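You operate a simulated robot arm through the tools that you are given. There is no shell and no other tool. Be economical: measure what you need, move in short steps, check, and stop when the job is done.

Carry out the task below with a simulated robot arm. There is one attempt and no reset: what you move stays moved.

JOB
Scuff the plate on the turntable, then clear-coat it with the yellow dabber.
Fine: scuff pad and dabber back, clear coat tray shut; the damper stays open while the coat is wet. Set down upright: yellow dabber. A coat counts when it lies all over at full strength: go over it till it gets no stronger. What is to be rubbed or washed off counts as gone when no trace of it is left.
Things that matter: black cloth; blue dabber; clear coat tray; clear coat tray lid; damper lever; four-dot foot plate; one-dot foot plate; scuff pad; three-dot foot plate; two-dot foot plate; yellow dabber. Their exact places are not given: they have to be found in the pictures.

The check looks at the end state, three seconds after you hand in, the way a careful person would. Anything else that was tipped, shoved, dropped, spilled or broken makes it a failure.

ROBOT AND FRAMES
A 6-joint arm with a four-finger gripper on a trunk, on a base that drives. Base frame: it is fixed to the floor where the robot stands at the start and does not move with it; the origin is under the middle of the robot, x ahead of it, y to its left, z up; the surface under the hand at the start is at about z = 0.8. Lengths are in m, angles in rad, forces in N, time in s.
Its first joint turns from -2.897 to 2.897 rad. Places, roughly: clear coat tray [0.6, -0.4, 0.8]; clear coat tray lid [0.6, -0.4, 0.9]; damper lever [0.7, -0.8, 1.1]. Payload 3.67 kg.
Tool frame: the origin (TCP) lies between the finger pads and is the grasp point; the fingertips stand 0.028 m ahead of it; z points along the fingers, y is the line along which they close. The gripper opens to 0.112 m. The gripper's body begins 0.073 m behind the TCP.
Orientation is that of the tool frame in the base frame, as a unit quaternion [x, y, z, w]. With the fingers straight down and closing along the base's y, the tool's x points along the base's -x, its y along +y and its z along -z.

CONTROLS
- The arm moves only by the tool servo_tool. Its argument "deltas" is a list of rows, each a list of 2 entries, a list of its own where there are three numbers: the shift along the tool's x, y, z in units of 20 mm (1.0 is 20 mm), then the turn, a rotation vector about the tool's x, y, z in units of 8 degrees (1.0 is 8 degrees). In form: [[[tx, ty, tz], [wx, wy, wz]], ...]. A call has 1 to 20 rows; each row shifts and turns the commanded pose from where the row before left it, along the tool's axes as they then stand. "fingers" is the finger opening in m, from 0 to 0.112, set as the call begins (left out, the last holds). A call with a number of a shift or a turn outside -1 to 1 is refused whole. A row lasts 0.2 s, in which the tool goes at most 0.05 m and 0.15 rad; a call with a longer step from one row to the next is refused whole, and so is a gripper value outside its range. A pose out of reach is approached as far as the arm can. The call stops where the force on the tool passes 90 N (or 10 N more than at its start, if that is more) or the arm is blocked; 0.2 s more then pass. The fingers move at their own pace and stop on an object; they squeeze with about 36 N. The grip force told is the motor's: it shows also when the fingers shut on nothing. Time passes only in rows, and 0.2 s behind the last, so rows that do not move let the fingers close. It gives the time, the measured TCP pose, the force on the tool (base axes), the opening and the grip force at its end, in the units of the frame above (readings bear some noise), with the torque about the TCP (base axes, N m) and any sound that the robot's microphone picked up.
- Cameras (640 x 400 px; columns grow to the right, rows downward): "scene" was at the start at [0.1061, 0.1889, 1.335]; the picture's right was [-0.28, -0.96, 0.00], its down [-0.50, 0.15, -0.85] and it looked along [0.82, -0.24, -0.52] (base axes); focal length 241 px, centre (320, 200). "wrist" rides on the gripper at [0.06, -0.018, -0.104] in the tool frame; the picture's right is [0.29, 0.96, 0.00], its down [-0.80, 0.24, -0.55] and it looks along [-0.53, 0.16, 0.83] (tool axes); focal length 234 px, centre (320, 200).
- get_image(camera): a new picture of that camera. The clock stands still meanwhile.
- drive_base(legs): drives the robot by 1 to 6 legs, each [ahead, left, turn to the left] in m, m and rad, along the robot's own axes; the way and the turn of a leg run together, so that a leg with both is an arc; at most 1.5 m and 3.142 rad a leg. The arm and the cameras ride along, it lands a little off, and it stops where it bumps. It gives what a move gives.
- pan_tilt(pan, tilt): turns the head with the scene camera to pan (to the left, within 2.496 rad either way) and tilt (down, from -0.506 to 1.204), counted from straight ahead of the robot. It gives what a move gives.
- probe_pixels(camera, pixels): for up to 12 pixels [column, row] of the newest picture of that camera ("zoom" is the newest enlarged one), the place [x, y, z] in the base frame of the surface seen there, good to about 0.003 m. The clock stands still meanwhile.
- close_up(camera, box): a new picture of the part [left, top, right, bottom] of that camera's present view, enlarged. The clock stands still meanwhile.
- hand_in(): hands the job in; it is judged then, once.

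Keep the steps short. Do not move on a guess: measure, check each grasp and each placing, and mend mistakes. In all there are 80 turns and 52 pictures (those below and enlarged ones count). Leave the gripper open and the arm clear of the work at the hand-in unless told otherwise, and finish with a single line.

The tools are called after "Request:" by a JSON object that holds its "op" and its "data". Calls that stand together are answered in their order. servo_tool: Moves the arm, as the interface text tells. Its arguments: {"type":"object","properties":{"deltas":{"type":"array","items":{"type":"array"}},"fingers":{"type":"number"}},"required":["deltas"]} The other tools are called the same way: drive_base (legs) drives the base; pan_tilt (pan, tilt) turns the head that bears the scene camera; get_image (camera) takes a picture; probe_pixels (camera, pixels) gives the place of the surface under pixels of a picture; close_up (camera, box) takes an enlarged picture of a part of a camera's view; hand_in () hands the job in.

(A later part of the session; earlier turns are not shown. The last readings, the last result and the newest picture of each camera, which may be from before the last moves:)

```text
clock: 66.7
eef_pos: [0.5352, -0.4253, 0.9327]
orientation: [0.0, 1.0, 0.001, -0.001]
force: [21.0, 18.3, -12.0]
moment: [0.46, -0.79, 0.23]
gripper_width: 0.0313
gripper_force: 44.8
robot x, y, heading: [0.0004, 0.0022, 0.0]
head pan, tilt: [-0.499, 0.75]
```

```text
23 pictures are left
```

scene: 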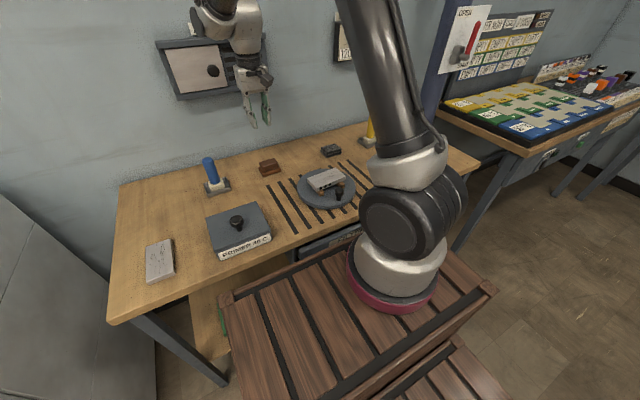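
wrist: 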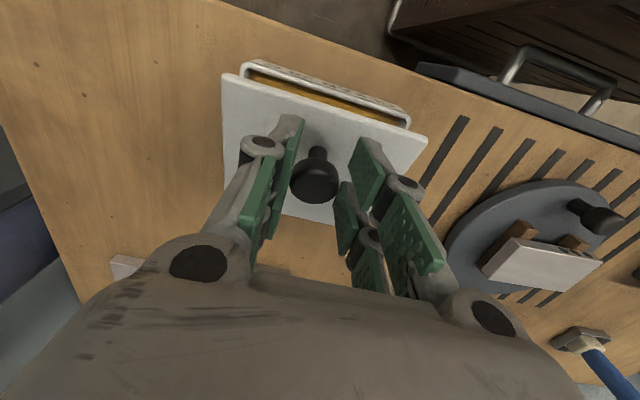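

The lid resists (force 21,18,-12) and tilts from the front, so it seems hinged at the back. I'll look closer.

Request:
{"op": "close_up", "data": {"camera": "wrist", "box": [200, 40, 456, 240]}}

Request:
{"op": "probe_pixels", "data": {"camera": "zoom", "pixels": [[60, 120], [540, 260], [55, 200], [330, 435], [290, 340], [510, 300], [300, 140], [120, 75], [460, 150], [210, 440]]}}

Request:
{"op": "get_image", "data": {"camera": "scene"}}

```text
2.00 times, centred on (328, 140) of wrist
```

zoom: 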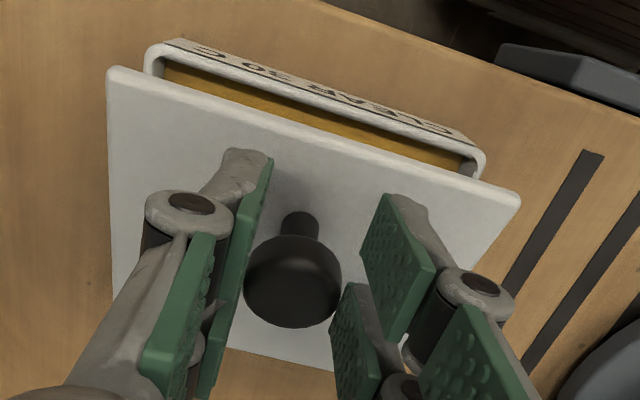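

```text
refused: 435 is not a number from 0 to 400
```

```text
21 pictures are left
```

scene: 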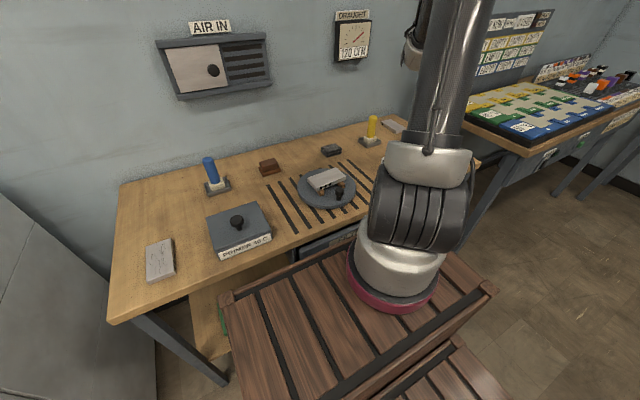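

Request:
{"op": "probe_pixels", "data": {"camera": "zoom", "pixels": [[115, 75], [510, 200], [300, 165], [120, 200], [250, 335], [290, 330], [290, 270], [470, 160], [160, 60], [300, 110]]}}

```text
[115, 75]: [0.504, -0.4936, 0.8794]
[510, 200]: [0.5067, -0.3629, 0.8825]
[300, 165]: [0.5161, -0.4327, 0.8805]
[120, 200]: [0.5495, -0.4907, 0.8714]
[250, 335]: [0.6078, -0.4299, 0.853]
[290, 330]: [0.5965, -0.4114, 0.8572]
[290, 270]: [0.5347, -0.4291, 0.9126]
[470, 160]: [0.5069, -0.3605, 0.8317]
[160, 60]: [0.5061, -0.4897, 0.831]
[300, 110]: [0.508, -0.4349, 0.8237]
```

The front reads "CLEAR 30 C" and the lid is hinged at the back (hinge about x 0.612, z 0.843), now about 16° up with the grip slipping. I'll lower it again and re-grip the knob deeper before following the arc.

Request:
{"op": "servo_tool", "data": {"deltas": [[[0, 0, 0.6], [0, 0, 0]], [[0, 0, 0.6], [0, 0, 0]], [[0, 0, 0.6], [0, 0, 0]], [[0, 0, 0.4], [0, 0, 0]]]}}

Request:
{"op": "servo_tool", "data": {"deltas": [[[0, 0, 0], [0, 0, 0]], [[0, 0, 0], [0, 0, 0]], [[0, 0, 0.2], [0, 0, 0]], [[0, 0, 0.1], [0, 0, 0]]], "fingers": 0.06}}

Request:
{"op": "close_up", "data": {"camera": "wrist", "box": [200, 40, 456, 200]}}

Request:
{"op": "probe_pixels", "data": {"camera": "zoom", "pixels": [[290, 290], [290, 250], [260, 280], [320, 280], [300, 200], [180, 200]]}}

```text
clock: 67.7
eef_pos: [0.5351, -0.4255, 0.8885]
orientation: [0.0, 1.0, -0.001, 0.0]
force: [-8.4, 8.6, 34.4]
moment: [0.26, 0.26, 0.03]
gripper_width: 0.0285
gripper_force: 44.5
robot x, y, heading: [0.0017, -0.0018, 0.001]
head pan, tilt: [-0.499, 0.75]
```

```text
clock: 68.7
eef_pos: [0.5344, -0.4252, 0.881]
orientation: [0.001, 1.0, -0.001, 0.001]
force: [0.2, -0.1, -0.5]
moment: [-0.03, -0.03, -0.01]
gripper_width: 0.0598
gripper_force: 0.0
robot x, y, heading: [0.0006, -0.0011, -0.001]
head pan, tilt: [-0.499, 0.75]
```

```text
2.50 times, centred on (328, 120) of wrist
```

zoom: 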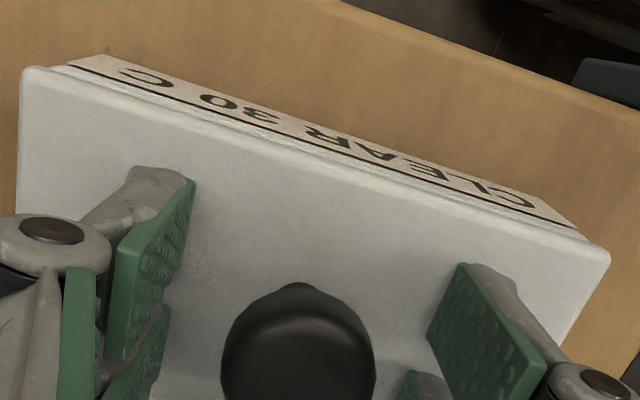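

```text
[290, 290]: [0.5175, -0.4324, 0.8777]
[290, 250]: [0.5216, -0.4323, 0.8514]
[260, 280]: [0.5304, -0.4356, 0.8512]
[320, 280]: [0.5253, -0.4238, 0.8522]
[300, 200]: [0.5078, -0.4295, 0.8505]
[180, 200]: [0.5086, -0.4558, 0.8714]
```

The lid is shut and the knob sits between the fingers. I'll close on it, shifted 1.5 mm left, and follow the hinge arc to 45° first.

Request:
{"op": "servo_tool", "data": {"deltas": [[[0.05, 0.075, 0], [0, 0, 0]], [[0, 0, 0], [0, 0, 0]], [[0, 0, 0], [0, 0, 0]], [[0, 0, 0], [0, 0, 0]]], "fingers": 0.0}}

Request:
{"op": "servo_tool", "data": {"deltas": [[[-0.25, 0, -0.48], [0, 0, 0]], [[-0.31, 0, -0.47], [0, 0, 0]], [[-0.37, 0, -0.41], [0, 0, 0]], [[-0.41, 0, -0.37], [0, 0, 0]], [[-0.46, 0, -0.3], [0, 0, 0]], [[-0.5, 0, -0.24], [0, 0, 0]]]}}

Request:
{"op": "get_image", "data": {"camera": "wrist"}}

```text
clock: 69.7
eef_pos: [0.5345, -0.4247, 0.8819]
orientation: [0.001, 1.0, 0.0, 0.001]
force: [3.2, -20.6, 3.3]
moment: [-0.66, -0.51, -0.01]
gripper_width: 0.0284
gripper_force: 45.2
robot x, y, heading: [-0.0005, -0.0011, -0.005]
head pan, tilt: [-0.499, 0.75]
```

```text
clock: 71.1
eef_pos: [0.582, -0.4245, 0.9268]
orientation: [0.0, 1.0, 0.0, 0.001]
force: [-16.0, -25.7, 5.8]
moment: [-0.71, 1.05, 0.61]
gripper_width: 0.0312
gripper_force: 45.4
robot x, y, heading: [0.0003, 0.0004, -0.0]
head pan, tilt: [-0.499, 0.75]
```

```text
19 pictures are left
```

wrist: 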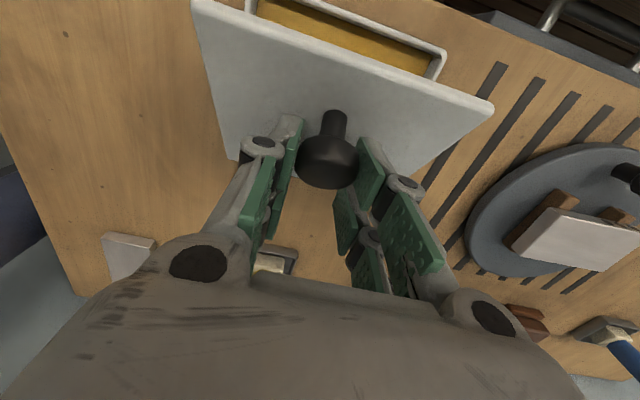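

The lid follows, at about 40° now. I'll continue the arc to 105°, with a slight y correction.

Request:
{"op": "servo_tool", "data": {"deltas": [[[-0.5, -0.05, -0.18], [0, 0, 0]], [[-0.54, 0, -0.12], [0, 0, 0]], [[-0.55, 0, -0.03], [0, 0, 0]], [[-0.55, 0, 0.03], [0, 0, 0]]]}}

Request:
{"op": "servo_tool", "data": {"deltas": [[[-0.54, 0, 0.11], [0, 0, 0]], [[-0.53, 0, 0.18], [0, 0, 0]], [[-0.5, 0, 0.25], [0, 0, 0]], [[-0.45, 0, 0.31], [0, 0, 0]]]}}

Request:
{"op": "get_image", "data": {"camera": "wrist"}}

```text
clock: 72.1
eef_pos: [0.6237, -0.425, 0.9328]
orientation: [-0.001, 1.0, 0.0, 0.001]
force: [-12.8, -14.1, 17.8]
moment: [0.03, 1.12, 0.4]
gripper_width: 0.0297
gripper_force: 45.0
robot x, y, heading: [0.004, -0.0019, -0.003]
head pan, tilt: [-0.499, 0.75]
```

```text
clock: 73.1
eef_pos: [0.662, -0.4251, 0.9137]
orientation: [0.0, 1.0, 0.0, -0.001]
force: [-8.7, -12.3, -12.1]
moment: [0.24, -0.03, 0.27]
gripper_width: 0.03
gripper_force: 44.8
robot x, y, heading: [0.0027, 0.0004, 0.002]
head pan, tilt: [-0.499, 0.75]
```

```text
18 pictures are left
```

wrist: 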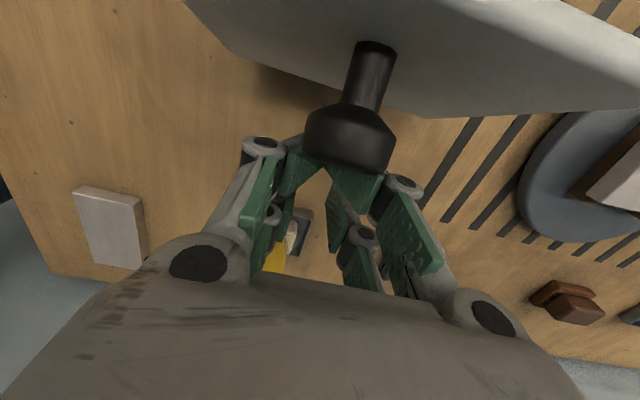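

The lid is about upright. I'll push a little further past vertical.

Request:
{"op": "servo_tool", "data": {"deltas": [[[-0.4, 0, 0.35], [0, 0, 0]], [[-0.35, 0, 0.35], [0, 0, 0]], [[0, 0, 0], [0, 0, 0]]]}}

Request:
{"op": "close_up", "data": {"camera": "wrist", "box": [160, 0, 640, 300]}}

Request:
{"op": "probe_pixels", "data": {"camera": "zoom", "pixels": [[100, 40], [400, 120], [550, 80], [300, 130], [500, 150], [260, 190], [400, 20], [200, 80]]}}

```text
clock: 73.9
eef_pos: [0.6778, -0.4254, 0.9026]
orientation: [0.0, 1.0, 0.0, -0.001]
force: [-0.4, -0.4, -0.5]
moment: [0.0, -0.02, 0.03]
gripper_width: 0.0001
gripper_force: 35.6
robot x, y, heading: [0.0007, 0.0009, 0.0]
head pan, tilt: [-0.499, 0.75]
```

```text
1.33 times, centred on (400, 150) of wrist
```

zoom: 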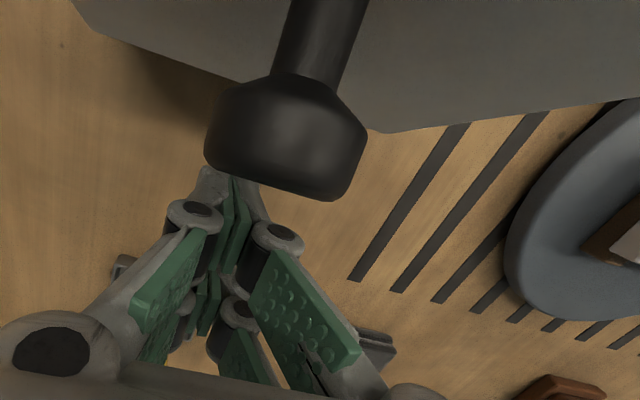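

```text
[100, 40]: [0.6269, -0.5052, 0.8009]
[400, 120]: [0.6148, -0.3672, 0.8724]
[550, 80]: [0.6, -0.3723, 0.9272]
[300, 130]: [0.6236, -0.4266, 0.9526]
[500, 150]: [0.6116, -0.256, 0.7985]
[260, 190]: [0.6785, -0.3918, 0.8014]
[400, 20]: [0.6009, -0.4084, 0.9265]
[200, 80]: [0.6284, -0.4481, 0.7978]
```

The fingers slipped past the knob; the lid stays at about 75°. I'll go up and over, then push the lid's inner face back with the closed fingers.

Request:
{"op": "servo_tool", "data": {"deltas": [[[0, 0, -1], [0, 0, 0]], [[0, 0, -1], [0, 0, 0]], [[0, 0, -1], [0, 0, 0]], [[0, 0, -1], [0, 0, 0]], [[0, 0, -1], [0, 0, 0]], [[0, 0, -1], [0, 0, 0]], [[1, 0, 0], [0, 0, 0]], [[1, 0, 0], [0, 0, 0]], [[1, 0, 0], [0, 0, 0]], [[1, 0, 0], [0, 0, 0]], [[1, 0, 0], [0, 0, 0]], [[1, 0, 0], [0, 0, 0]], [[0.9, 0, 0], [0, 0, 0]]]}}

Request:
{"op": "get_image", "data": {"camera": "wrist"}}

```text
clock: 76.7
eef_pos: [0.5396, -0.4265, 1.0204]
orientation: [-0.001, 1.0, 0.001, 0.0]
force: [-0.4, -0.2, -1.2]
moment: [0.03, 0.04, 0.01]
gripper_width: 0.0
gripper_force: 35.6
robot x, y, heading: [0.0003, 0.0011, -0.002]
head pan, tilt: [-0.499, 0.75]
```

```text
16 pictures are left
```

wrist: 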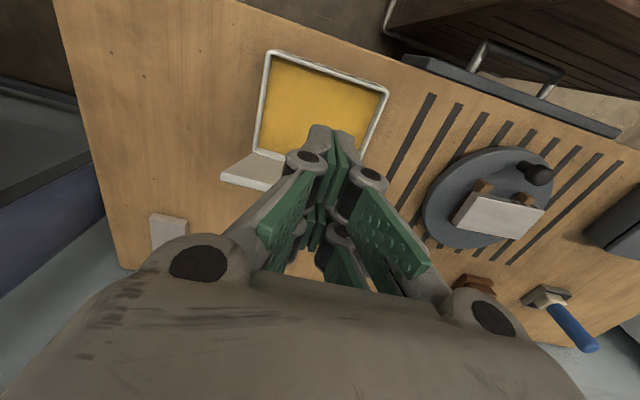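

Request:
{"op": "probe_pixels", "data": {"camera": "wrist", "pixels": [[225, 178], [250, 160], [265, 182], [240, 180], [270, 52], [385, 92], [300, 100], [258, 150], [330, 80], [280, 165]]}}

```text
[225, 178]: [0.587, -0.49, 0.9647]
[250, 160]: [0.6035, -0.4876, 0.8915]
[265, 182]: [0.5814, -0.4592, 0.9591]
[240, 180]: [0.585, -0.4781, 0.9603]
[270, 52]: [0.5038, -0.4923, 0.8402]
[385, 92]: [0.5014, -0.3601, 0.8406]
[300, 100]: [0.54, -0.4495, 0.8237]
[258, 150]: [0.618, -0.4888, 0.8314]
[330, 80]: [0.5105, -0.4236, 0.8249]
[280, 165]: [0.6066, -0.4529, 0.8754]
```

The lid holds still at 75° (top edge x 0.585, z 0.962). I'll lower the closed fingers inside and push it past vertical.

Request:
{"op": "servo_tool", "data": {"deltas": [[[0, 0, 1], [0, 0, 0]], [[0, 0, 1], [0, 0, 0]], [[0, 0, 1], [0, 0, 0]], [[0, 0, 0.7], [0, 0, 0]], [[-0.6, 0, 0], [0, 0, 0]], [[-0.6, 0, 0], [0, 0, 0]], [[-0.6, 0, 0], [0, 0, 0]], [[-0.6, 0, 0], [0, 0, 0]], [[-0.6, 0, 0], [0, 0, 0]], [[-0.6, 0, 0], [0, 0, 0]], [[-0.5, 0, 0], [0, 0, 0]], [[-0.5, 0, 0], [0, 0, 0]]]}}

Request:
{"op": "get_image", "data": {"camera": "wrist"}}

```text
clock: 79.1
eef_pos: [0.6045, -0.425, 0.9462]
orientation: [0.003, 1.0, 0.006, -0.013]
force: [-31.8, 0.1, 16.8]
moment: [0.17, 0.41, -0.04]
gripper_width: 0.006
gripper_force: 35.8
robot x, y, heading: [-0.0037, 0.0004, -0.003]
head pan, tilt: [-0.499, 0.75]
stopped in row 12: the force on the tool passed its limit at 104 N (the readings are from after the stop); the commanded pose is now the measured one
```

```text
15 pictures are left
```

wrist: 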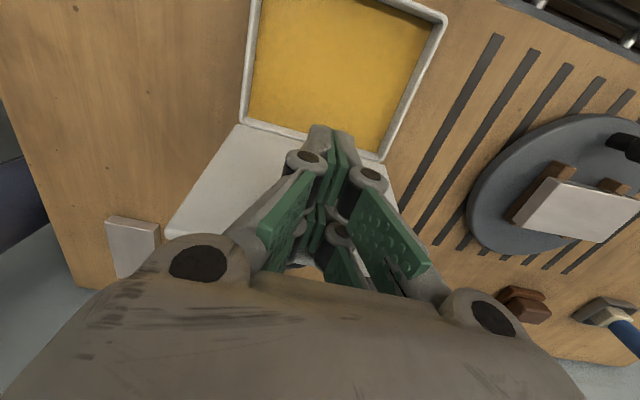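

The lid hit its stop and stays open. I'll back off, rise, and go above the yellow dabber.

Request:
{"op": "servo_tool", "data": {"deltas": [[[0.5, 0, 0], [0, 0, 0]], [[0.3, 0, -1], [0, 0, 0]], [[0, 0, -1], [0, 0, 0]], [[0, 0, -1], [0, 0, 0]], [[0, 0, -1], [0, 0, 0]], [[0, 0, -1], [0, 0, 0]], [[0, 0, -1], [0, 0, 0]], [[-1, -0.05, 0], [0, 0, 0]], [[-1, -0.05, 0], [0, 0, 0]], [[-1, -0.05, 0], [0, 0, 0]], [[-1, -0.05, 0], [0, 0, 0]], [[-1, -0.05, 0], [0, 0, 0]], [[-1, -0.05, 0], [0, 0, 0]], [[-1, -0.05, 0], [0, 0, 0]], [[-1, -0.05, 0], [0, 0, 0]], [[-0.4, 0, 0], [0, 0, 0]]], "fingers": 0.07}}

Request:
{"op": "get_image", "data": {"camera": "wrist"}}

```text
clock: 82.5
eef_pos: [0.7642, -0.4353, 1.0609]
orientation: [0.002, 1.0, 0.004, -0.01]
force: [-0.1, -0.3, -0.2]
moment: [0.02, 0.01, -0.01]
gripper_width: 0.0701
gripper_force: 0.1
robot x, y, heading: [-0.0024, 0.0028, -0.002]
head pan, tilt: [-0.499, 0.75]
```

```text
14 pictures are left
```

wrist: 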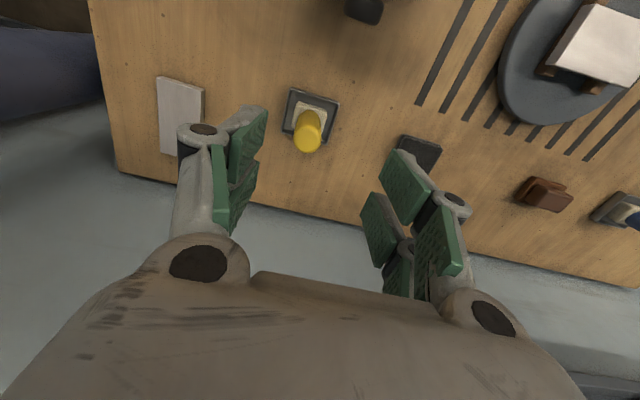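

Request:
{"op": "probe_pixels", "data": {"camera": "wrist", "pixels": [[308, 143], [300, 138], [318, 140], [308, 118], [297, 96], [330, 108], [328, 138], [290, 128], [308, 104], [355, 12], [365, 5]]}}

Request:
{"op": "close_up", "data": {"camera": "wrist", "box": [260, 70, 372, 170]}}

```text
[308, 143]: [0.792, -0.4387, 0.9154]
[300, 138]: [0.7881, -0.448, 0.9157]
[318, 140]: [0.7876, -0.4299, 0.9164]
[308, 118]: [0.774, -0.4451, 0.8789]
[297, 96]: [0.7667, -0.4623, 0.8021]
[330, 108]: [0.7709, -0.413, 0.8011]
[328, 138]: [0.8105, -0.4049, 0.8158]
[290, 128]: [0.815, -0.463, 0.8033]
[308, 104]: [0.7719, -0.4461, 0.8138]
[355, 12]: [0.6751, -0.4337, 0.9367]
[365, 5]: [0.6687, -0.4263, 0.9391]
```

```text
4.00 times, centred on (316, 120) of wrist
```

zoom: 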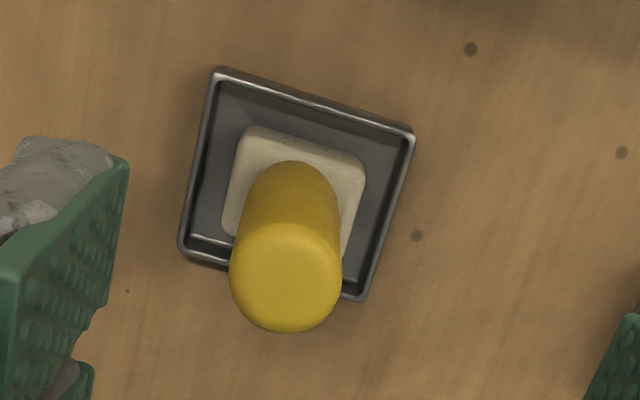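

The dabber's handle is centred at (0.788,-0.4385), 0.83–0.916 high. I'll level the hand, lower around the handle and grip it.

Request:
{"op": "servo_tool", "data": {"deltas": [[[0, 0, 0], [0.057, -0.143, -0.03]], [[-0.6, -0.08, 0], [0, 0, 0]], [[-0.6, -0.08, 0], [0, 0, 0]], [[0, 0, 1], [0, 0, 0]], [[0, 0, 1], [0, 0, 0]], [[0, 0, 1], [0, 0, 0]], [[0, 0, 1], [0, 0, 0]], [[0, 0, 1], [0, 0, 0]], [[0, 0, 1], [0, 0, 0]], [[0, 0, 1], [0, 0, 0]], [[0, 0, 1], [0, 0, 0]], [[0, 0, 0.9], [0, 0, 0]], [[0, 0, 0], [0, 0, 0]]]}}

Request:
{"op": "servo_tool", "data": {"deltas": [[[0, 0, 0], [0, 0, 0]], [[0, 0, 0], [0, 0, 0]], [[0, 0, 0], [0, 0, 0]]], "fingers": 0.0}}

```text
clock: 85.3
eef_pos: [0.7873, -0.4382, 0.8854]
orientation: [0.0, 1.0, 0.001, 0.0]
force: [0.8, -0.7, 0.0]
moment: [0.01, 0.01, -0.05]
gripper_width: 0.0698
gripper_force: 0.0
robot x, y, heading: [0.0019, -0.0009, -0.001]
head pan, tilt: [-0.499, 0.75]
```

```text
clock: 86.1
eef_pos: [0.7877, -0.4389, 0.885]
orientation: [0.0, 1.0, 0.001, 0.0]
force: [0.5, -0.1, 0.9]
moment: [0.02, 0.01, 0.03]
gripper_width: 0.0293
gripper_force: 36.3
robot x, y, heading: [-0.0001, 0.0014, -0.003]
head pan, tilt: [-0.499, 0.75]
```

It holds at 29 mm. I'll lift and carry the dabber over the lid to above the tray.

Request:
{"op": "servo_tool", "data": {"deltas": [[[0, 0, -0.5], [0, 0, 0]], [[0, 0, -1], [0, 0, 0]], [[0, 0, -1], [0, 0, 0]], [[0, 0, -1], [0, 0, 0]], [[0, 0, -1], [0, 0, 0]], [[0, 0, -1], [0, 0, 0]], [[0, 0, -1], [0, 0, 0]], [[0, 0, -1], [0, 0, 0]], [[0, 0, -1], [0, 0, 0]], [[0, 0, -1], [0, 0, 0]], [[0, 0, -0.5], [0, 0, 0]]]}}

Request:
{"op": "servo_tool", "data": {"deltas": [[[0.97, 0.05, 0], [0, 0, 0]], [[0.97, 0.05, 0], [0, 0, 0]], [[0.97, 0.05, 0], [0, 0, 0]], [[0.97, 0.05, 0], [0, 0, 0]], [[0.97, 0.05, 0], [0, 0, 0]], [[0.97, 0.05, 0], [0, 0, 0]], [[0.97, 0.05, 0], [0, 0, 0]], [[0.97, 0.05, 0], [0, 0, 0]], [[0.97, 0.05, 0], [0, 0, 0]], [[0.97, 0.05, 0], [0, 0, 0]], [[0.97, 0.05, 0], [0, 0, 0]], [[0.97, 0.05, 0], [0, 0, 0]]]}}

Request:
{"op": "get_image", "data": {"camera": "wrist"}}

```text
clock: 88.5
eef_pos: [0.7877, -0.4376, 1.0843]
orientation: [0.0, 1.0, 0.002, -0.001]
force: [0.7, 0.4, -0.8]
moment: [0.01, 0.02, -0.02]
gripper_width: 0.0295
gripper_force: 35.8
robot x, y, heading: [0.001, -0.0014, -0.003]
head pan, tilt: [-0.499, 0.75]
```

```text
clock: 91.1
eef_pos: [0.5548, -0.4272, 1.0835]
orientation: [0.001, 1.0, 0.001, 0.0]
force: [0.3, 0.3, -0.7]
moment: [-0.01, 0.06, 0.0]
gripper_width: 0.0294
gripper_force: 36.3
robot x, y, heading: [0.0006, 0.0027, -0.004]
head pan, tilt: [-0.499, 0.75]
```

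```text
12 pictures are left
```

wrist: 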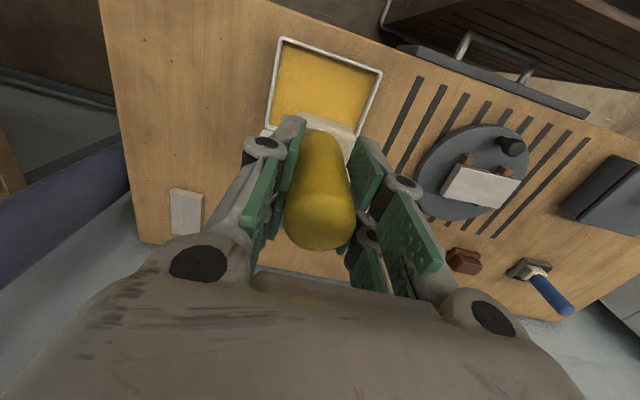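

It's held upright over the tray. I'll dip: down to just above the surface, then slowly in.

Request:
{"op": "servo_tool", "data": {"deltas": [[[0.3, 0, 1], [0, 0, 0]], [[0, 0, 1], [0, 0, 0]], [[0, 0, 1], [0, 0, 0]], [[0, 0, 1], [0, 0, 0]], [[0, 0, 1], [0, 0, 0]], [[0, 0, 1], [0, 0, 0]], [[0, 0, 1], [0, 0, 0]], [[0, 0, 1], [0, 0, 0]], [[0, 0, 0.6], [0, 0, 0]], [[0, 0, 0], [0, 0, 0]]]}}

Request:
{"op": "servo_tool", "data": {"deltas": [[[0, 0, 0.15], [0, 0, 0]], [[0, 0, 0.1], [0, 0, 0]], [[0, 0, 0], [0, 0, 0]]]}}

Request:
{"op": "servo_tool", "data": {"deltas": [[[0, 0, 0.1], [0, 0, 0]], [[0, 0, 0], [0, 0, 0]], [[0, 0, 0], [0, 0, 0]]]}}

```text
clock: 93.3
eef_pos: [0.5473, -0.4266, 0.9129]
orientation: [0.0, 1.0, 0.001, 0.0]
force: [0.3, 0.4, -0.7]
moment: [-0.02, -0.03, -0.01]
gripper_width: 0.0296
gripper_force: 36.1
robot x, y, heading: [0.0016, 0.0006, 0.002]
head pan, tilt: [-0.499, 0.75]
```

```text
clock: 94.1
eef_pos: [0.5485, -0.426, 0.9066]
orientation: [0.0, 1.0, 0.001, 0.0]
force: [-0.4, -0.7, -0.9]
moment: [0.04, 0.01, 0.01]
gripper_width: 0.0292
gripper_force: 36.1
robot x, y, heading: [-0.0005, -0.0019, -0.001]
head pan, tilt: [-0.499, 0.75]
```

```text
clock: 94.9
eef_pos: [0.5493, -0.4268, 0.9063]
orientation: [-0.001, 1.0, 0.001, 0.0]
force: [0.5, -0.6, -0.1]
moment: [0.02, 0.01, -0.02]
gripper_width: 0.0291
gripper_force: 36.4
robot x, y, heading: [0.0002, 0.0013, -0.002]
head pan, tilt: [-0.499, 0.75]
```

Barely in contact. I'll dip 2 mm more in small steps.

Request:
{"op": "servo_tool", "data": {"deltas": [[[0, 0, 0.05], [0, 0, 0]], [[0, 0, 0], [0, 0, 0]]]}}

Request:
{"op": "servo_tool", "data": {"deltas": [[[0, 0, 0.05], [0, 0, 0]], [[0, 0, 0], [0, 0, 0]], [[0, 0, 0], [0, 0, 0]]]}}

```text
clock: 95.5
eef_pos: [0.5487, -0.4254, 0.9053]
orientation: [0.0, 1.0, 0.001, 0.0]
force: [-0.9, -0.5, 6.9]
moment: [0.11, 0.15, 0.0]
gripper_width: 0.0294
gripper_force: 35.9
robot x, y, heading: [-0.0001, 0.0021, -0.003]
head pan, tilt: [-0.499, 0.75]
```

```text
clock: 96.3
eef_pos: [0.5502, -0.4261, 0.9055]
orientation: [-0.001, 1.0, 0.0, 0.001]
force: [5.1, -0.2, 26.8]
moment: [0.01, -0.26, 0.0]
gripper_width: 0.0294
gripper_force: 36.1
robot x, y, heading: [-0.0005, -0.0032, 0.002]
head pan, tilt: [-0.499, 0.75]
```

Dipped with 27 N of contact. I'll lift, carry to the plate's far-right corner track (0.594,-0.17), and stop just above.

Request:
{"op": "servo_tool", "data": {"deltas": [[[0, 0, -0.5], [0, 0, 0]], [[0, 0, -1], [0, 0, 0]], [[0, 0, -1], [0, 0, 0]], [[0, 0, -1], [0, 0, 0]], [[0, 0, -1], [0, 0, 0]], [[0, 0, -0.3], [0, 0, 0]]]}}

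Request:
{"op": "servo_tool", "data": {"deltas": [[[-0.173, 0.985, 0], [0, 0, 0]], [[-0.173, 0.985, 0], [0, 0, 0]], [[-0.173, 0.985, 0], [0, 0, 0]], [[-0.173, 0.985, 0], [0, 0, 0]], [[-0.173, 0.985, 0], [0, 0, 0]], [[-0.173, 0.985, 0], [0, 0, 0]], [[-0.173, 0.985, 0], [0, 0, 0]], [[-0.173, 0.985, 0], [0, 0, 0]], [[-0.173, 0.985, 0], [0, 0, 0]], [[-0.173, 0.985, 0], [0, 0, 0]], [[-0.173, 0.985, 0], [0, 0, 0]], [[-0.173, 0.985, 0], [0, 0, 0]], [[-0.173, 0.985, 0], [0, 0, 0]], [[0, 0, 1], [0, 0, 0]], [[0, 0, 1], [0, 0, 0]], [[0, 0, 0.7], [0, 0, 0]]]}}

Request:
{"op": "servo_tool", "data": {"deltas": [[[0, 0, 0.2], [0, 0, 0]], [[0, 0, 0], [0, 0, 0]]]}}

```text
clock: 97.7
eef_pos: [0.5486, -0.4253, 0.9985]
orientation: [0.0, 1.0, 0.001, 0.0]
force: [-0.1, 0.6, -0.1]
moment: [-0.04, -0.01, 0.04]
gripper_width: 0.0293
gripper_force: 35.8
robot x, y, heading: [-0.0023, 0.0018, -0.003]
head pan, tilt: [-0.499, 0.75]
```

```text
clock: 101.1
eef_pos: [0.5955, -0.1698, 0.9477]
orientation: [0.0, 1.0, 0.001, 0.001]
force: [0.0, 0.8, -1.5]
moment: [-0.01, -0.04, -0.01]
gripper_width: 0.0294
gripper_force: 36.0
robot x, y, heading: [-0.0015, 0.0, -0.001]
head pan, tilt: [-0.499, 0.75]
```

```text
clock: 101.7
eef_pos: [0.5947, -0.1707, 0.9417]
orientation: [0.0, 1.0, 0.0, 0.0]
force: [0.0, -0.1, -0.4]
moment: [-0.01, 0.01, -0.02]
gripper_width: 0.0292
gripper_force: 36.1
robot x, y, heading: [-0.0029, 0.0002, -0.004]
head pan, tilt: [-0.499, 0.75]
```

Now I'll feel down for contact.

Request:
{"op": "servo_tool", "data": {"deltas": [[[0, 0, 0.12], [0, 0, 0]], [[0, 0, 0], [0, 0, 0]]]}}

Request:
{"op": "servo_tool", "data": {"deltas": [[[0, 0, 0.06], [0, 0, 0]], [[0, 0, 0], [0, 0, 0]]]}}

Request:
{"op": "servo_tool", "data": {"deltas": [[[0, 0, 0.05], [0, 0, 0]], [[0, 0, 0], [0, 0, 0]]]}}

```text
clock: 102.3
eef_pos: [0.5941, -0.1708, 0.9395]
orientation: [0.0, 1.0, 0.0, 0.0]
force: [0.0, 0.5, -0.8]
moment: [-0.02, 0.01, 0.02]
gripper_width: 0.0293
gripper_force: 36.5
robot x, y, heading: [-0.0016, -0.0002, -0.001]
head pan, tilt: [-0.499, 0.75]
```

```text
clock: 102.9
eef_pos: [0.5945, -0.1713, 0.9388]
orientation: [0.0, 1.0, 0.001, 0.0]
force: [-1.1, 0.4, -1.0]
moment: [0.03, 0.03, 0.07]
gripper_width: 0.0293
gripper_force: 36.7
robot x, y, heading: [-0.0016, 0.0022, -0.0]
head pan, tilt: [-0.499, 0.75]
```

```text
clock: 103.5
eef_pos: [0.5936, -0.1696, 0.9382]
orientation: [0.0, 1.0, 0.002, 0.0]
force: [0.0, 0.5, -0.3]
moment: [0.01, 0.03, -0.02]
gripper_width: 0.0292
gripper_force: 36.0
robot x, y, heading: [-0.0055, 0.0007, -0.002]
head pan, tilt: [-0.499, 0.75]
```

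Request:
{"op": "servo_tool", "data": {"deltas": [[[0, 0, 0.06], [0, 0, 0]], [[0, 0, 0], [0, 0, 0]]]}}

Request:
{"op": "servo_tool", "data": {"deltas": [[[0, 0, 0.03], [0, 0, 0]], [[0, 0, 0], [0, 0, 0]]]}}

```text
clock: 104.1
eef_pos: [0.5947, -0.1692, 0.9364]
orientation: [0.001, 1.0, 0.001, 0.0]
force: [-0.4, 0.6, 9.4]
moment: [0.05, -0.07, 0.01]
gripper_width: 0.0293
gripper_force: 35.5
robot x, y, heading: [-0.0016, 0.0013, -0.002]
head pan, tilt: [-0.499, 0.75]
```

```text
clock: 104.7
eef_pos: [0.5935, -0.1709, 0.9362]
orientation: [0.001, 1.0, 0.001, 0.001]
force: [1.9, 1.3, 27.4]
moment: [0.02, -0.21, -0.07]
gripper_width: 0.0296
gripper_force: 35.9
robot x, y, heading: [-0.0034, 0.0007, -0.0]
head pan, tilt: [-0.499, 0.75]
```

Contact, about 20 N. I'll stroke two tracks along the plate (tool y), 80 mm each.

Request:
{"op": "servo_tool", "data": {"deltas": [[[0, 0.5, 0], [0, 0, 0]], [[0, 0.5, 0], [0, 0, 0]], [[0, 0.5, 0], [0, 0, 0]], [[0, 0.5, 0], [0, 0, 0]], [[0, 0.5, 0], [0, 0, 0]], [[0, 0.5, 0], [0, 0, 0]], [[0, 0.5, 0], [0, 0, 0]], [[0, 0.5, 0], [0, 0, 0]], [[-0.67, 0, 0], [0, 0, 0]], [[0, -0.5, 0], [0, 0, 0]], [[0, -0.5, 0], [0, 0, 0]], [[0, -0.5, 0], [0, 0, 0]], [[0, -0.5, 0], [0, 0, 0]], [[0, -0.5, 0], [0, 0, 0]], [[0, -0.5, 0], [0, 0, 0]], [[0, -0.5, 0], [0, 0, 0]], [[0, -0.5, 0], [0, 0, 0]]]}}

Request:
{"op": "servo_tool", "data": {"deltas": [[[-0.67, 0, 0], [0, 0, 0]], [[0, 0.5, 0], [0, 0, 0]], [[0, 0.5, 0], [0, 0, 0]], [[0, 0.5, 0], [0, 0, 0]], [[0, 0.5, 0], [0, 0, 0]], [[0, 0.5, 0], [0, 0, 0]], [[0, 0.5, 0], [0, 0, 0]], [[0, 0.5, 0], [0, 0, 0]], [[0, 0.5, 0], [0, 0, 0]]]}}

Request:
{"op": "close_up", "data": {"camera": "scene", "box": [280, 140, 376, 200]}}

```text
clock: 108.3
eef_pos: [0.6076, -0.1702, 0.9351]
orientation: [0.001, 1.0, 0.001, 0.001]
force: [-0.5, 0.3, -0.5]
moment: [0.02, -0.01, -0.01]
gripper_width: 0.0292
gripper_force: 36.3
robot x, y, heading: [0.0021, -0.0037, -0.001]
head pan, tilt: [-0.499, 0.75]
```

```text
clock: 110.3
eef_pos: [0.621, -0.0906, 0.9351]
orientation: [0.0, 1.0, 0.001, 0.0]
force: [1.0, 0.5, -0.9]
moment: [0.03, 0.03, 0.02]
gripper_width: 0.0292
gripper_force: 36.7
robot x, y, heading: [-0.0028, -0.0003, -0.002]
head pan, tilt: [-0.499, 0.75]
```

```text
6.67 times, centred on (328, 170) of scene
```

zoom: 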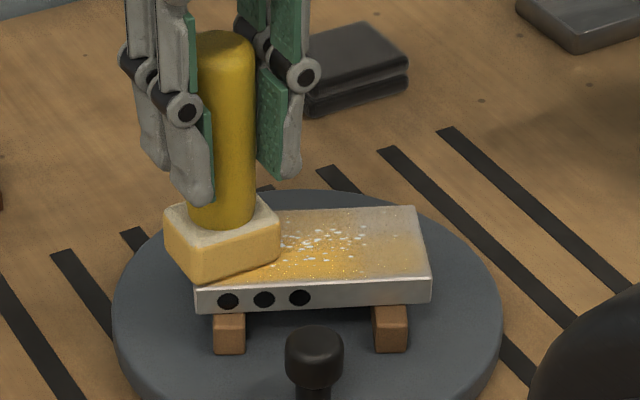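

The turntable turned some degrees under the stroke. I'll probe the plate's new pose from this picture.

Request:
{"op": "probe_pixels", "data": {"camera": "zoom", "pixels": [[414, 211], [427, 275], [199, 288], [315, 283], [350, 214], [315, 345], [345, 250], [300, 240], [400, 250], [222, 240]]}}

```text
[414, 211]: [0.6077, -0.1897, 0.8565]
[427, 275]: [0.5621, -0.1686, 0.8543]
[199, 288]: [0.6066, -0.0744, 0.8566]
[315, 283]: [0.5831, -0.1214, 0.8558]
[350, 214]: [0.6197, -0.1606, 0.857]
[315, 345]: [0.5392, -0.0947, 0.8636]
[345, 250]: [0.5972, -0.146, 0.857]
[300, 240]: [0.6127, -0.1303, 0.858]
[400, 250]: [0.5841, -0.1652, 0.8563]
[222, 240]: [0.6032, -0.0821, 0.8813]
```

The plate is now rotated about 25° clockwise, still centred at (0.608,-0.133). From here I'll dab instead of dragging, to avoid turning it. Lift 4 mm, yaw the hand to the plate, go to its far-left corner, and press.

Request:
{"op": "servo_tool", "data": {"deltas": [[[0, 0, -0.25], [0, 0, 0]], [[0, 0, 0], [0, 0, 0.8]], [[0, 0, 0], [0, 0, 0.8]], [[0, 0, 0], [0, 0, 0.8]], [[0, 0, 0], [0, 0, 0.76]], [[-0.82, -0.4, 0], [0, 0, 0]], [[0, 0, 0.25], [0, 0, 0]], [[0, 0, 0], [0, 0, 0]]]}}

Request:
{"op": "servo_tool", "data": {"deltas": [[[0, 0, 0.06], [0, 0, 0]], [[0, 0, 0], [0, 0, 0]]]}}

Request:
{"op": "servo_tool", "data": {"deltas": [[[0, 0, 0.06], [0, 0, 0]], [[0, 0, 0], [0, 0, 0]]]}}

```text
clock: 112.1
eef_pos: [0.6315, -0.1044, 0.9362]
orientation: [0.219, 0.976, 0.001, -0.001]
force: [-0.3, 0.1, -0.4]
moment: [0.0, 0.02, -0.02]
gripper_width: 0.0292
gripper_force: 35.6
robot x, y, heading: [-0.0028, -0.0012, 0.001]
head pan, tilt: [-0.499, 0.75]
```

```text
clock: 112.7
eef_pos: [0.6331, -0.1034, 0.935]
orientation: [0.218, 0.976, 0.001, 0.001]
force: [-1.2, -3.5, 19.1]
moment: [-0.34, 0.1, 0.01]
gripper_width: 0.0293
gripper_force: 36.3
robot x, y, heading: [-0.0022, 0.0004, -0.002]
head pan, tilt: [-0.499, 0.75]
```

```text
clock: 113.3
eef_pos: [0.6314, -0.1042, 0.9339]
orientation: [0.219, 0.976, 0.002, 0.002]
force: [1.5, 0.0, 27.7]
moment: [-0.02, -0.19, 0.02]
gripper_width: 0.0292
gripper_force: 35.5
robot x, y, heading: [0.0, 0.0008, 0.0]
head pan, tilt: [-0.499, 0.75]
```

Pressed at 28 N. I'll dab along the far row (five spots), then the near row.

Request:
{"op": "servo_tool", "data": {"deltas": [[[0, 0, -0.25], [0, 0, 0]], [[0, -0.9, 0], [0, 0, 0]], [[0, 0, 0.25], [0, 0, 0]], [[0, 0, 0], [0, 0, 0]], [[0, 0, -0.25], [0, 0, 0]], [[0, -0.9, 0], [0, 0, 0]], [[0, 0, 0.25], [0, 0, 0]], [[0, 0, 0], [0, 0, 0]], [[0, 0, -0.25], [0, 0, 0]], [[0, -0.9, 0], [0, 0, 0]], [[0, 0, 0.25], [0, 0, 0]], [[0, 0, 0], [0, 0, 0]], [[0, 0, -0.25], [0, 0, 0]], [[0, -0.9, 0], [0, 0, 0]], [[0, 0, 0.25], [0, 0, 0]], [[0, 0, 0], [0, 0, 0]]]}}

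Request:
{"op": "servo_tool", "data": {"deltas": [[[0, 0, -0.25], [0, 0, 0]], [[1, 0, 0], [0, 0, 0]], [[0, 0, 0.25], [0, 0, 0]], [[0, 0, 0], [0, 0, 0]], [[0, 0, -0.25], [0, 0, 0]], [[0, 0.9, 0], [0, 0, 0]], [[0, 0, 0.25], [0, 0, 0]], [[0, 0, 0], [0, 0, 0]], [[0, 0, -0.25], [0, 0, 0]], [[0, 0.9, 0], [0, 0, 0]], [[0, 0, 0.25], [0, 0, 0]], [[0, 0, 0], [0, 0, 0]], [[0, 0, -0.25], [0, 0, 0]], [[0, 0.9, 0], [0, 0, 0]], [[0, 0, 0.25], [0, 0, 0]], [[0, 0, 0], [0, 0, 0]], [[0, 0, -0.25], [0, 0, 0]], [[0, 0.9, 0], [0, 0, 0]], [[0, 0, 0.25], [0, 0, 0]], [[0, 0, 0], [0, 0, 0]]]}}

Request:
{"op": "servo_tool", "data": {"deltas": [[[0, 0, -1], [0, 0, 0]], [[0, 0, -1], [0, 0, 0]], [[0, 0, -1], [0, 0, 0]], [[0, 0, -1], [0, 0, 0]], [[-0.5, 1, 0], [0, 0, 0]], [[-0.5, 1, 0], [0, 0, 0]], [[-0.5, 1, 0], [0, 0, 0]], [[-0.5, 1, 0], [0, 0, 0]]]}}

Request:
{"op": "close_up", "data": {"camera": "scene", "box": [290, 145, 370, 195]}}

```text
clock: 116.7
eef_pos: [0.6016, -0.17, 0.9334]
orientation: [0.22, 0.976, 0.0, 0.0]
force: [-2.2, 0.9, 18.2]
moment: [0.04, -0.01, 0.02]
gripper_width: 0.0293
gripper_force: 35.4
robot x, y, heading: [-0.0003, -0.0008, -0.003]
head pan, tilt: [-0.499, 0.75]
```

```text
clock: 120.9
eef_pos: [0.6132, -0.0966, 0.9335]
orientation: [0.219, 0.976, 0.0, 0.001]
force: [-1.5, -4.3, 24.5]
moment: [-0.31, -0.06, -0.05]
gripper_width: 0.0292
gripper_force: 35.7
robot x, y, heading: [-0.0013, -0.0052, -0.002]
head pan, tilt: [-0.499, 0.75]
```

```text
clock: 122.7
eef_pos: [0.6837, -0.0408, 1.0128]
orientation: [0.219, 0.976, 0.0, 0.0]
force: [-1.5, -0.5, -1.2]
moment: [-0.01, -0.02, 0.01]
gripper_width: 0.0293
gripper_force: 35.7
robot x, y, heading: [0.0001, 0.0031, -0.005]
head pan, tilt: [-0.499, 0.75]
```

```text
8.00 times, centred on (330, 170) of scene
```

zoom: 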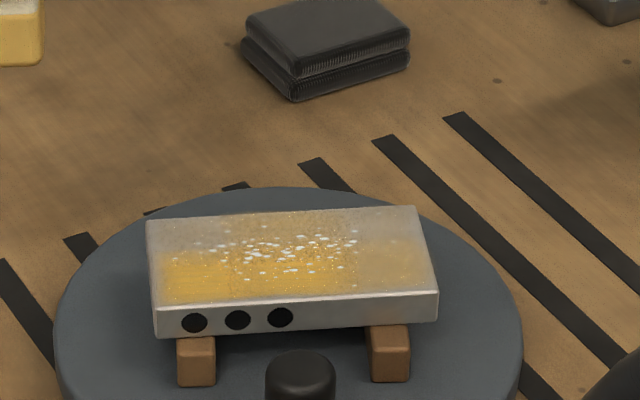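

The coat is building but is uneven; the edges are thin. I'll re-probe the plate's corners before more dabs.

Request:
{"op": "probe_pixels", "data": {"camera": "zoom", "pixels": [[150, 223], [413, 209], [433, 290], [160, 305], [290, 255], [300, 365]]}}

```text
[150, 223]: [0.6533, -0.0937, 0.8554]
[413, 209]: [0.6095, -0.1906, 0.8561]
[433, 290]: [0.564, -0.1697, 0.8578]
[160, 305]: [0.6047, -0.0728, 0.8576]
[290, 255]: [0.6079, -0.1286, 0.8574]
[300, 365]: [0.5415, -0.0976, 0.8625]
```

The pose is unchanged. I'll re-dip: swing clear of the lid via x 0.545, then back to the tray and down.

Request:
{"op": "servo_tool", "data": {"deltas": [[[0.896, -0.424, 0], [0, 0, 0]], [[0.896, -0.424, 0], [0, 0, 0]], [[0.896, -0.424, 0], [0, 0, 0]], [[0.896, -0.424, 0], [0, 0, 0]], [[0.896, -0.424, 0], [0, 0, 0]], [[0.896, -0.424, 0], [0, 0, 0]], [[0.896, -0.424, 0], [0, 0, 0]]]}}

Request:
{"op": "servo_tool", "data": {"deltas": [[[-0.412, -0.87, 0], [0, 0, 0]], [[-0.412, -0.87, 0], [0, 0, 0]], [[-0.412, -0.87, 0], [0, 0, 0]], [[-0.412, -0.87, 0], [0, 0, 0]], [[-0.412, -0.87, 0], [0, 0, 0]], [[-0.412, -0.87, 0], [0, 0, 0]], [[-0.412, -0.87, 0], [0, 0, 0]], [[-0.412, -0.87, 0], [0, 0, 0]], [[-0.412, -0.87, 0], [0, 0, 0]], [[-0.412, -0.87, 0], [0, 0, 0]], [[-0.412, -0.87, 0], [0, 0, 0]], [[-0.412, -0.87, 0], [0, 0, 0]], [[-0.412, -0.87, 0], [0, 0, 0]], [[-0.412, -0.87, 0], [0, 0, 0]], [[-0.412, -0.87, 0], [0, 0, 0]], [[-0.412, -0.87, 0], [0, 0, 0]], [[-0.412, -0.87, 0], [0, 0, 0]], [[-0.412, -0.87, 0], [0, 0, 0]], [[-0.412, -0.87, 0], [0, 0, 0]], [[-0.412, -0.87, 0], [0, 0, 0]]]}}

Request:
{"op": "servo_tool", "data": {"deltas": [[[0, 0, 1], [0, 0, 0]], [[0, 0, 1], [0, 0, 0]], [[0, 0, 1], [0, 0, 0]], [[0, 0, 1], [0, 0, 0]], [[0, 0, 1], [0, 0, 0]], [[0, 0, 0.3], [0, 0, 0]], [[0, 0, 0], [0, 0, 0]]]}}

Request:
{"op": "servo_tool", "data": {"deltas": [[[0, 0, 0.12], [0, 0, 0]], [[0, 0, 0.05], [0, 0, 0]], [[0, 0, 0], [0, 0, 0]]]}}

```text
clock: 124.3
eef_pos: [0.5431, -0.0407, 1.013]
orientation: [0.219, 0.976, 0.0, -0.001]
force: [1.3, 0.0, -1.3]
moment: [-0.03, 0.08, 0.02]
gripper_width: 0.0293
gripper_force: 35.6
robot x, y, heading: [-0.0051, 0.0011, -0.003]
head pan, tilt: [-0.499, 0.75]
```

```text
clock: 128.5
eef_pos: [0.5446, -0.4251, 1.0133]
orientation: [0.219, 0.976, 0.002, -0.002]
force: [0.2, 0.5, -2.1]
moment: [-0.04, 0.01, 0.0]
gripper_width: 0.0292
gripper_force: 36.2
robot x, y, heading: [0.001, 0.0011, -0.004]
head pan, tilt: [-0.499, 0.75]
```

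```text
clock: 130.1
eef_pos: [0.5446, -0.4272, 0.9059]
orientation: [0.219, 0.976, 0.001, 0.0]
force: [0.1, -0.9, -1.0]
moment: [-0.01, 0.0, 0.01]
gripper_width: 0.0295
gripper_force: 36.2
robot x, y, heading: [-0.0047, -0.0002, 0.002]
head pan, tilt: [-0.499, 0.75]
```

```text
clock: 130.9
eef_pos: [0.5452, -0.4259, 0.9024]
orientation: [0.218, 0.976, 0.001, 0.0]
force: [0.2, -0.5, -1.4]
moment: [-0.01, 0.01, 0.0]
gripper_width: 0.0292
gripper_force: 36.2
robot x, y, heading: [-0.0008, -0.0015, -0.004]
head pan, tilt: [-0.499, 0.75]
```

Request:
{"op": "servo_tool", "data": {"deltas": [[[0, 0, 0.06], [0, 0, 0]], [[0, 0, 0], [0, 0, 0]]]}}

Request:
{"op": "servo_tool", "data": {"deltas": [[[0, 0, 0.05], [0, 0, 0]], [[0, 0, 0], [0, 0, 0]], [[0, 0, 0], [0, 0, 0]]]}}

```text
clock: 131.5
eef_pos: [0.5454, -0.4248, 0.9025]
orientation: [0.219, 0.976, 0.001, -0.001]
force: [-0.1, -0.1, 0.5]
moment: [-0.02, 0.01, -0.01]
gripper_width: 0.0292
gripper_force: 35.7
robot x, y, heading: [-0.0022, -0.0019, -0.004]
head pan, tilt: [-0.499, 0.75]
```

```text
clock: 132.3
eef_pos: [0.545, -0.4267, 0.9025]
orientation: [0.219, 0.976, 0.001, 0.0]
force: [-1.0, 1.9, 12.0]
moment: [0.15, -0.06, 0.05]
gripper_width: 0.0293
gripper_force: 35.7
robot x, y, heading: [-0.0026, -0.0015, 0.002]
head pan, tilt: [-0.499, 0.75]
```

Dipped at 12 N. Back to the plate's far-left corner by two legs.

Request:
{"op": "servo_tool", "data": {"deltas": [[[0, 0, -0.6], [0, 0, 0]], [[0, 0, -1], [0, 0, 0]], [[0, 0, -1], [0, 0, 0]], [[0, 0, -1], [0, 0, 0]], [[0, 0, -1], [0, 0, 0]], [[0.428, 0.904, 0], [0, 0, 0]], [[0.428, 0.904, 0], [0, 0, 0]], [[0.428, 0.904, 0], [0, 0, 0]], [[0.428, 0.904, 0], [0, 0, 0]], [[0.428, 0.904, 0], [0, 0, 0]], [[0.428, 0.904, 0], [0, 0, 0]]]}}

Request:
{"op": "servo_tool", "data": {"deltas": [[[0.012, 0.9375, 0], [0, 0, 0]], [[0.012, 0.9375, 0], [0, 0, 0]], [[0.012, 0.9375, 0], [0, 0, 0]], [[0.012, 0.9375, 0], [0, 0, 0]], [[0.012, 0.9375, 0], [0, 0, 0]], [[0.012, 0.9375, 0], [0, 0, 0]], [[0.012, 0.9375, 0], [0, 0, 0]], [[0.012, 0.9375, 0], [0, 0, 0]], [[0.012, 0.9375, 0], [0, 0, 0]], [[0.012, 0.9375, 0], [0, 0, 0]], [[0.012, 0.9375, 0], [0, 0, 0]], [[0.012, 0.9375, 0], [0, 0, 0]], [[0, 0, 1], [0, 0, 0]], [[0, 0, 1], [0, 0, 0]], [[0, 0, 0.75], [0, 0, 0]], [[0, 0, 0], [0, 0, 0]]]}}

Request:
{"op": "servo_tool", "data": {"deltas": [[[0, 0, 0.15], [0, 0, 0]], [[0, 0, 0], [0, 0, 0]]]}}

```text
clock: 134.7
eef_pos: [0.5432, -0.3074, 0.9935]
orientation: [0.22, 0.976, 0.001, 0.0]
force: [-0.9, -0.4, -0.9]
moment: [0.03, 0.0, 0.0]
gripper_width: 0.0295
gripper_force: 36.1
robot x, y, heading: [-0.0024, 0.0017, 0.002]
head pan, tilt: [-0.499, 0.75]
```

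```text
clock: 138.1
eef_pos: [0.6386, -0.0999, 0.9373]
orientation: [0.219, 0.976, 0.001, 0.0]
force: [-0.3, -0.4, 0.1]
moment: [-0.01, -0.02, 0.0]
gripper_width: 0.0291
gripper_force: 36.2
robot x, y, heading: [-0.0042, 0.0007, 0.002]
head pan, tilt: [-0.499, 0.75]
```

```text
clock: 138.7
eef_pos: [0.6403, -0.101, 0.9337]
orientation: [0.219, 0.976, 0.001, 0.0]
force: [0.4, -0.3, -1.6]
moment: [0.03, 0.03, 0.01]
gripper_width: 0.0291
gripper_force: 35.8
robot x, y, heading: [-0.003, 0.0023, -0.009]
head pan, tilt: [-0.499, 0.75]
```

Request:
{"op": "servo_tool", "data": {"deltas": [[[0, 0, 0.06], [0, 0, 0]], [[0, 0, 0], [0, 0, 0]]]}}

Request:
{"op": "servo_tool", "data": {"deltas": [[[0, 0, 0.04], [0, 0, 0]], [[0, 0, 0], [0, 0, 0]]]}}

```text
clock: 139.3
eef_pos: [0.6395, -0.1002, 0.9334]
orientation: [0.218, 0.976, 0.001, 0.0]
force: [0.0, -0.6, 2.8]
moment: [-0.07, -0.04, -0.02]
gripper_width: 0.0292
gripper_force: 35.6
robot x, y, heading: [0.0007, -0.0007, -0.001]
head pan, tilt: [-0.499, 0.75]
```

```text
clock: 139.9
eef_pos: [0.6378, -0.1001, 0.9332]
orientation: [0.219, 0.976, 0.001, 0.0]
force: [0.0, -2.3, 14.2]
moment: [-0.23, -0.09, 0.04]
gripper_width: 0.029
gripper_force: 35.7
robot x, y, heading: [-0.0004, -0.0002, -0.0]
head pan, tilt: [-0.499, 0.75]
```

Contact at 14 N. I'll dab the far row with small wiggles, then the middle and near rows.

Request:
{"op": "servo_tool", "data": {"deltas": [[[0, 0.25, 0.03], [0, 0, 0]], [[0, -0.25, 0], [0, 0, 0]], [[0, -1, -0.25], [0, 0, 0]], [[0, 0, 0.25], [0, 0, 0]], [[0, 0.25, 0], [0, 0, 0]], [[0, -0.25, 0], [0, 0, 0]], [[0, -1, -0.25], [0, 0, 0]], [[0, 0, 0.25], [0, 0, 0]], [[0, 0.25, 0], [0, 0, 0]], [[0, -0.25, 0], [0, 0, 0]], [[0, -1, -0.25], [0, 0, 0]], [[0, 0, 0.25], [0, 0, 0]], [[0, 0.25, 0], [0, 0, 0]], [[0, -0.25, 0], [0, 0, 0]], [[0, -1, -0.25], [0, 0, 0]], [[0, 0, 0.25], [0, 0, 0]], [[0, 0.25, 0], [0, 0, 0]], [[0, -0.25, 0], [0, 0, 0]]]}}

Request:
{"op": "servo_tool", "data": {"deltas": [[[0.8, 0, -0.25], [0, 0, 0]], [[0, 0, 0.25], [0, 0, 0]], [[0, -0.25, 0], [0, 0, 0]], [[0, 0.25, 0], [0, 0, 0]], [[0, 1, -0.25], [0, 0, 0]], [[0, 0, 0.25], [0, 0, 0]], [[0, -0.25, 0], [0, 0, 0]], [[0, 0.25, 0], [0, 0, 0]], [[0, 1, -0.25], [0, 0, 0]], [[0, 0, 0.25], [0, 0, 0]], [[0, -0.25, 0], [0, 0, 0]], [[0, 0.25, 0], [0, 0, 0]], [[0, 1, -0.25], [0, 0, 0]], [[0, 0, 0.25], [0, 0, 0]], [[0, -0.25, 0], [0, 0, 0]], [[0, 0.25, 0], [0, 0, 0]], [[0, 1, -0.25], [0, 0, 0]], [[0, 0, 0.25], [0, 0, 0]], [[0, -0.25, 0], [0, 0, 0]], [[0, 0.25, 0], [0, 0, 0]]]}}

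Request:
{"op": "servo_tool", "data": {"deltas": [[[0.8, 0, -0.25], [0, 0, 0]], [[0, 0, 0.25], [0, 0, 0]], [[0, 0.25, 0], [0, 0, 0]], [[0, -0.25, 0], [0, 0, 0]], [[0, -1, -0.25], [0, 0, 0]], [[0, 0, 0.25], [0, 0, 0]], [[0, 0.25, 0], [0, 0, 0]], [[0, -0.25, 0], [0, 0, 0]], [[0, -1, -0.25], [0, 0, 0]], [[0, 0, 0.25], [0, 0, 0]], [[0, 0.25, 0], [0, 0, 0]], [[0, -0.25, 0], [0, 0, 0]], [[0, -1, -0.25], [0, 0, 0]], [[0, 0, 0.25], [0, 0, 0]], [[0, 0.25, 0], [0, 0, 0]], [[0, -0.25, 0], [0, 0, 0]], [[0, -1, -0.25], [0, 0, 0]], [[0, 0, 0.25], [0, 0, 0]], [[0, 0.25, 0], [0, 0, 0]], [[0, -0.25, 0], [0, 0, 0]]]}}

Request:
{"op": "servo_tool", "data": {"deltas": [[[0, 0, -1], [0, 0, 0]], [[0, 0, -1], [0, 0, 0]], [[0, 0, -1], [0, 0, 0]], [[0, -1, 0], [0, 0, 0]], [[0, -1, 0], [0, 0, 0]], [[0, -1, 0], [0, 0, 0]], [[0, -1, 0], [0, 0, 0]], [[0, -1, 0], [0, 0, 0]]]}}

Request:
{"op": "close_up", "data": {"camera": "scene", "box": [290, 145, 370, 195]}}

```text
clock: 143.7
eef_pos: [0.605, -0.1734, 0.9333]
orientation: [0.219, 0.976, 0.001, 0.001]
force: [0.2, 1.3, 6.4]
moment: [0.15, -0.15, 0.01]
gripper_width: 0.0292
gripper_force: 36.4
robot x, y, heading: [0.0002, -0.0, 0.003]
head pan, tilt: [-0.499, 0.75]
```

```text
clock: 147.9
eef_pos: [0.6242, -0.0938, 0.9328]
orientation: [0.219, 0.976, 0.001, -0.001]
force: [-1.2, -2.4, 6.7]
moment: [-0.24, 0.0, -0.02]
gripper_width: 0.0292
gripper_force: 36.2
robot x, y, heading: [0.0002, 0.0022, -0.001]
head pan, tilt: [-0.499, 0.75]
```

```text
clock: 152.1
eef_pos: [0.5751, -0.1597, 0.9325]
orientation: [0.219, 0.976, 0.001, 0.001]
force: [1.1, 1.1, 5.3]
moment: [0.1, -0.25, 0.02]
gripper_width: 0.0291
gripper_force: 35.8
robot x, y, heading: [-0.0044, 0.0006, -0.004]
head pan, tilt: [-0.499, 0.75]
```

```text
clock: 153.9
eef_pos: [0.5324, -0.2512, 0.9938]
orientation: [0.219, 0.976, 0.001, 0.0]
force: [0.8, 0.7, -1.2]
moment: [0.01, 0.0, -0.02]
gripper_width: 0.0295
gripper_force: 36.4
robot x, y, heading: [-0.001, 0.0034, 0.001]
head pan, tilt: [-0.499, 0.75]
```

```text
8.00 times, centred on (330, 170) of scene
```

zoom: 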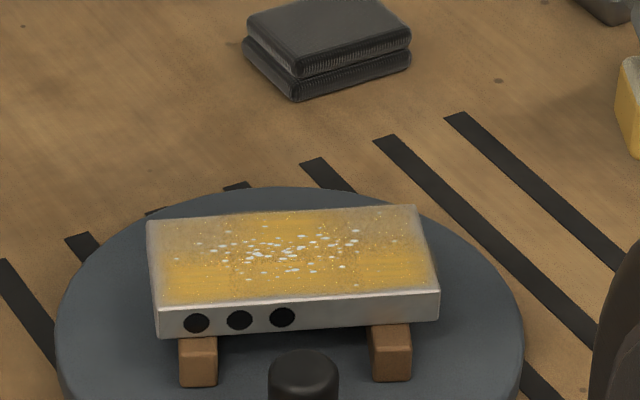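

Nearly all over now; edges are a little thinner. I'll check the surface from the wrist at closer range.

Request:
{"op": "close_up", "data": {"camera": "wrist", "box": [380, 60, 640, 222]}}

```text
2.46 times, centred on (510, 141) of wrist
```

zoom: 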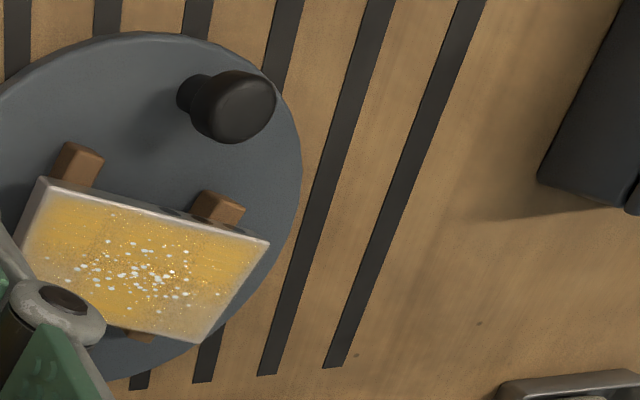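

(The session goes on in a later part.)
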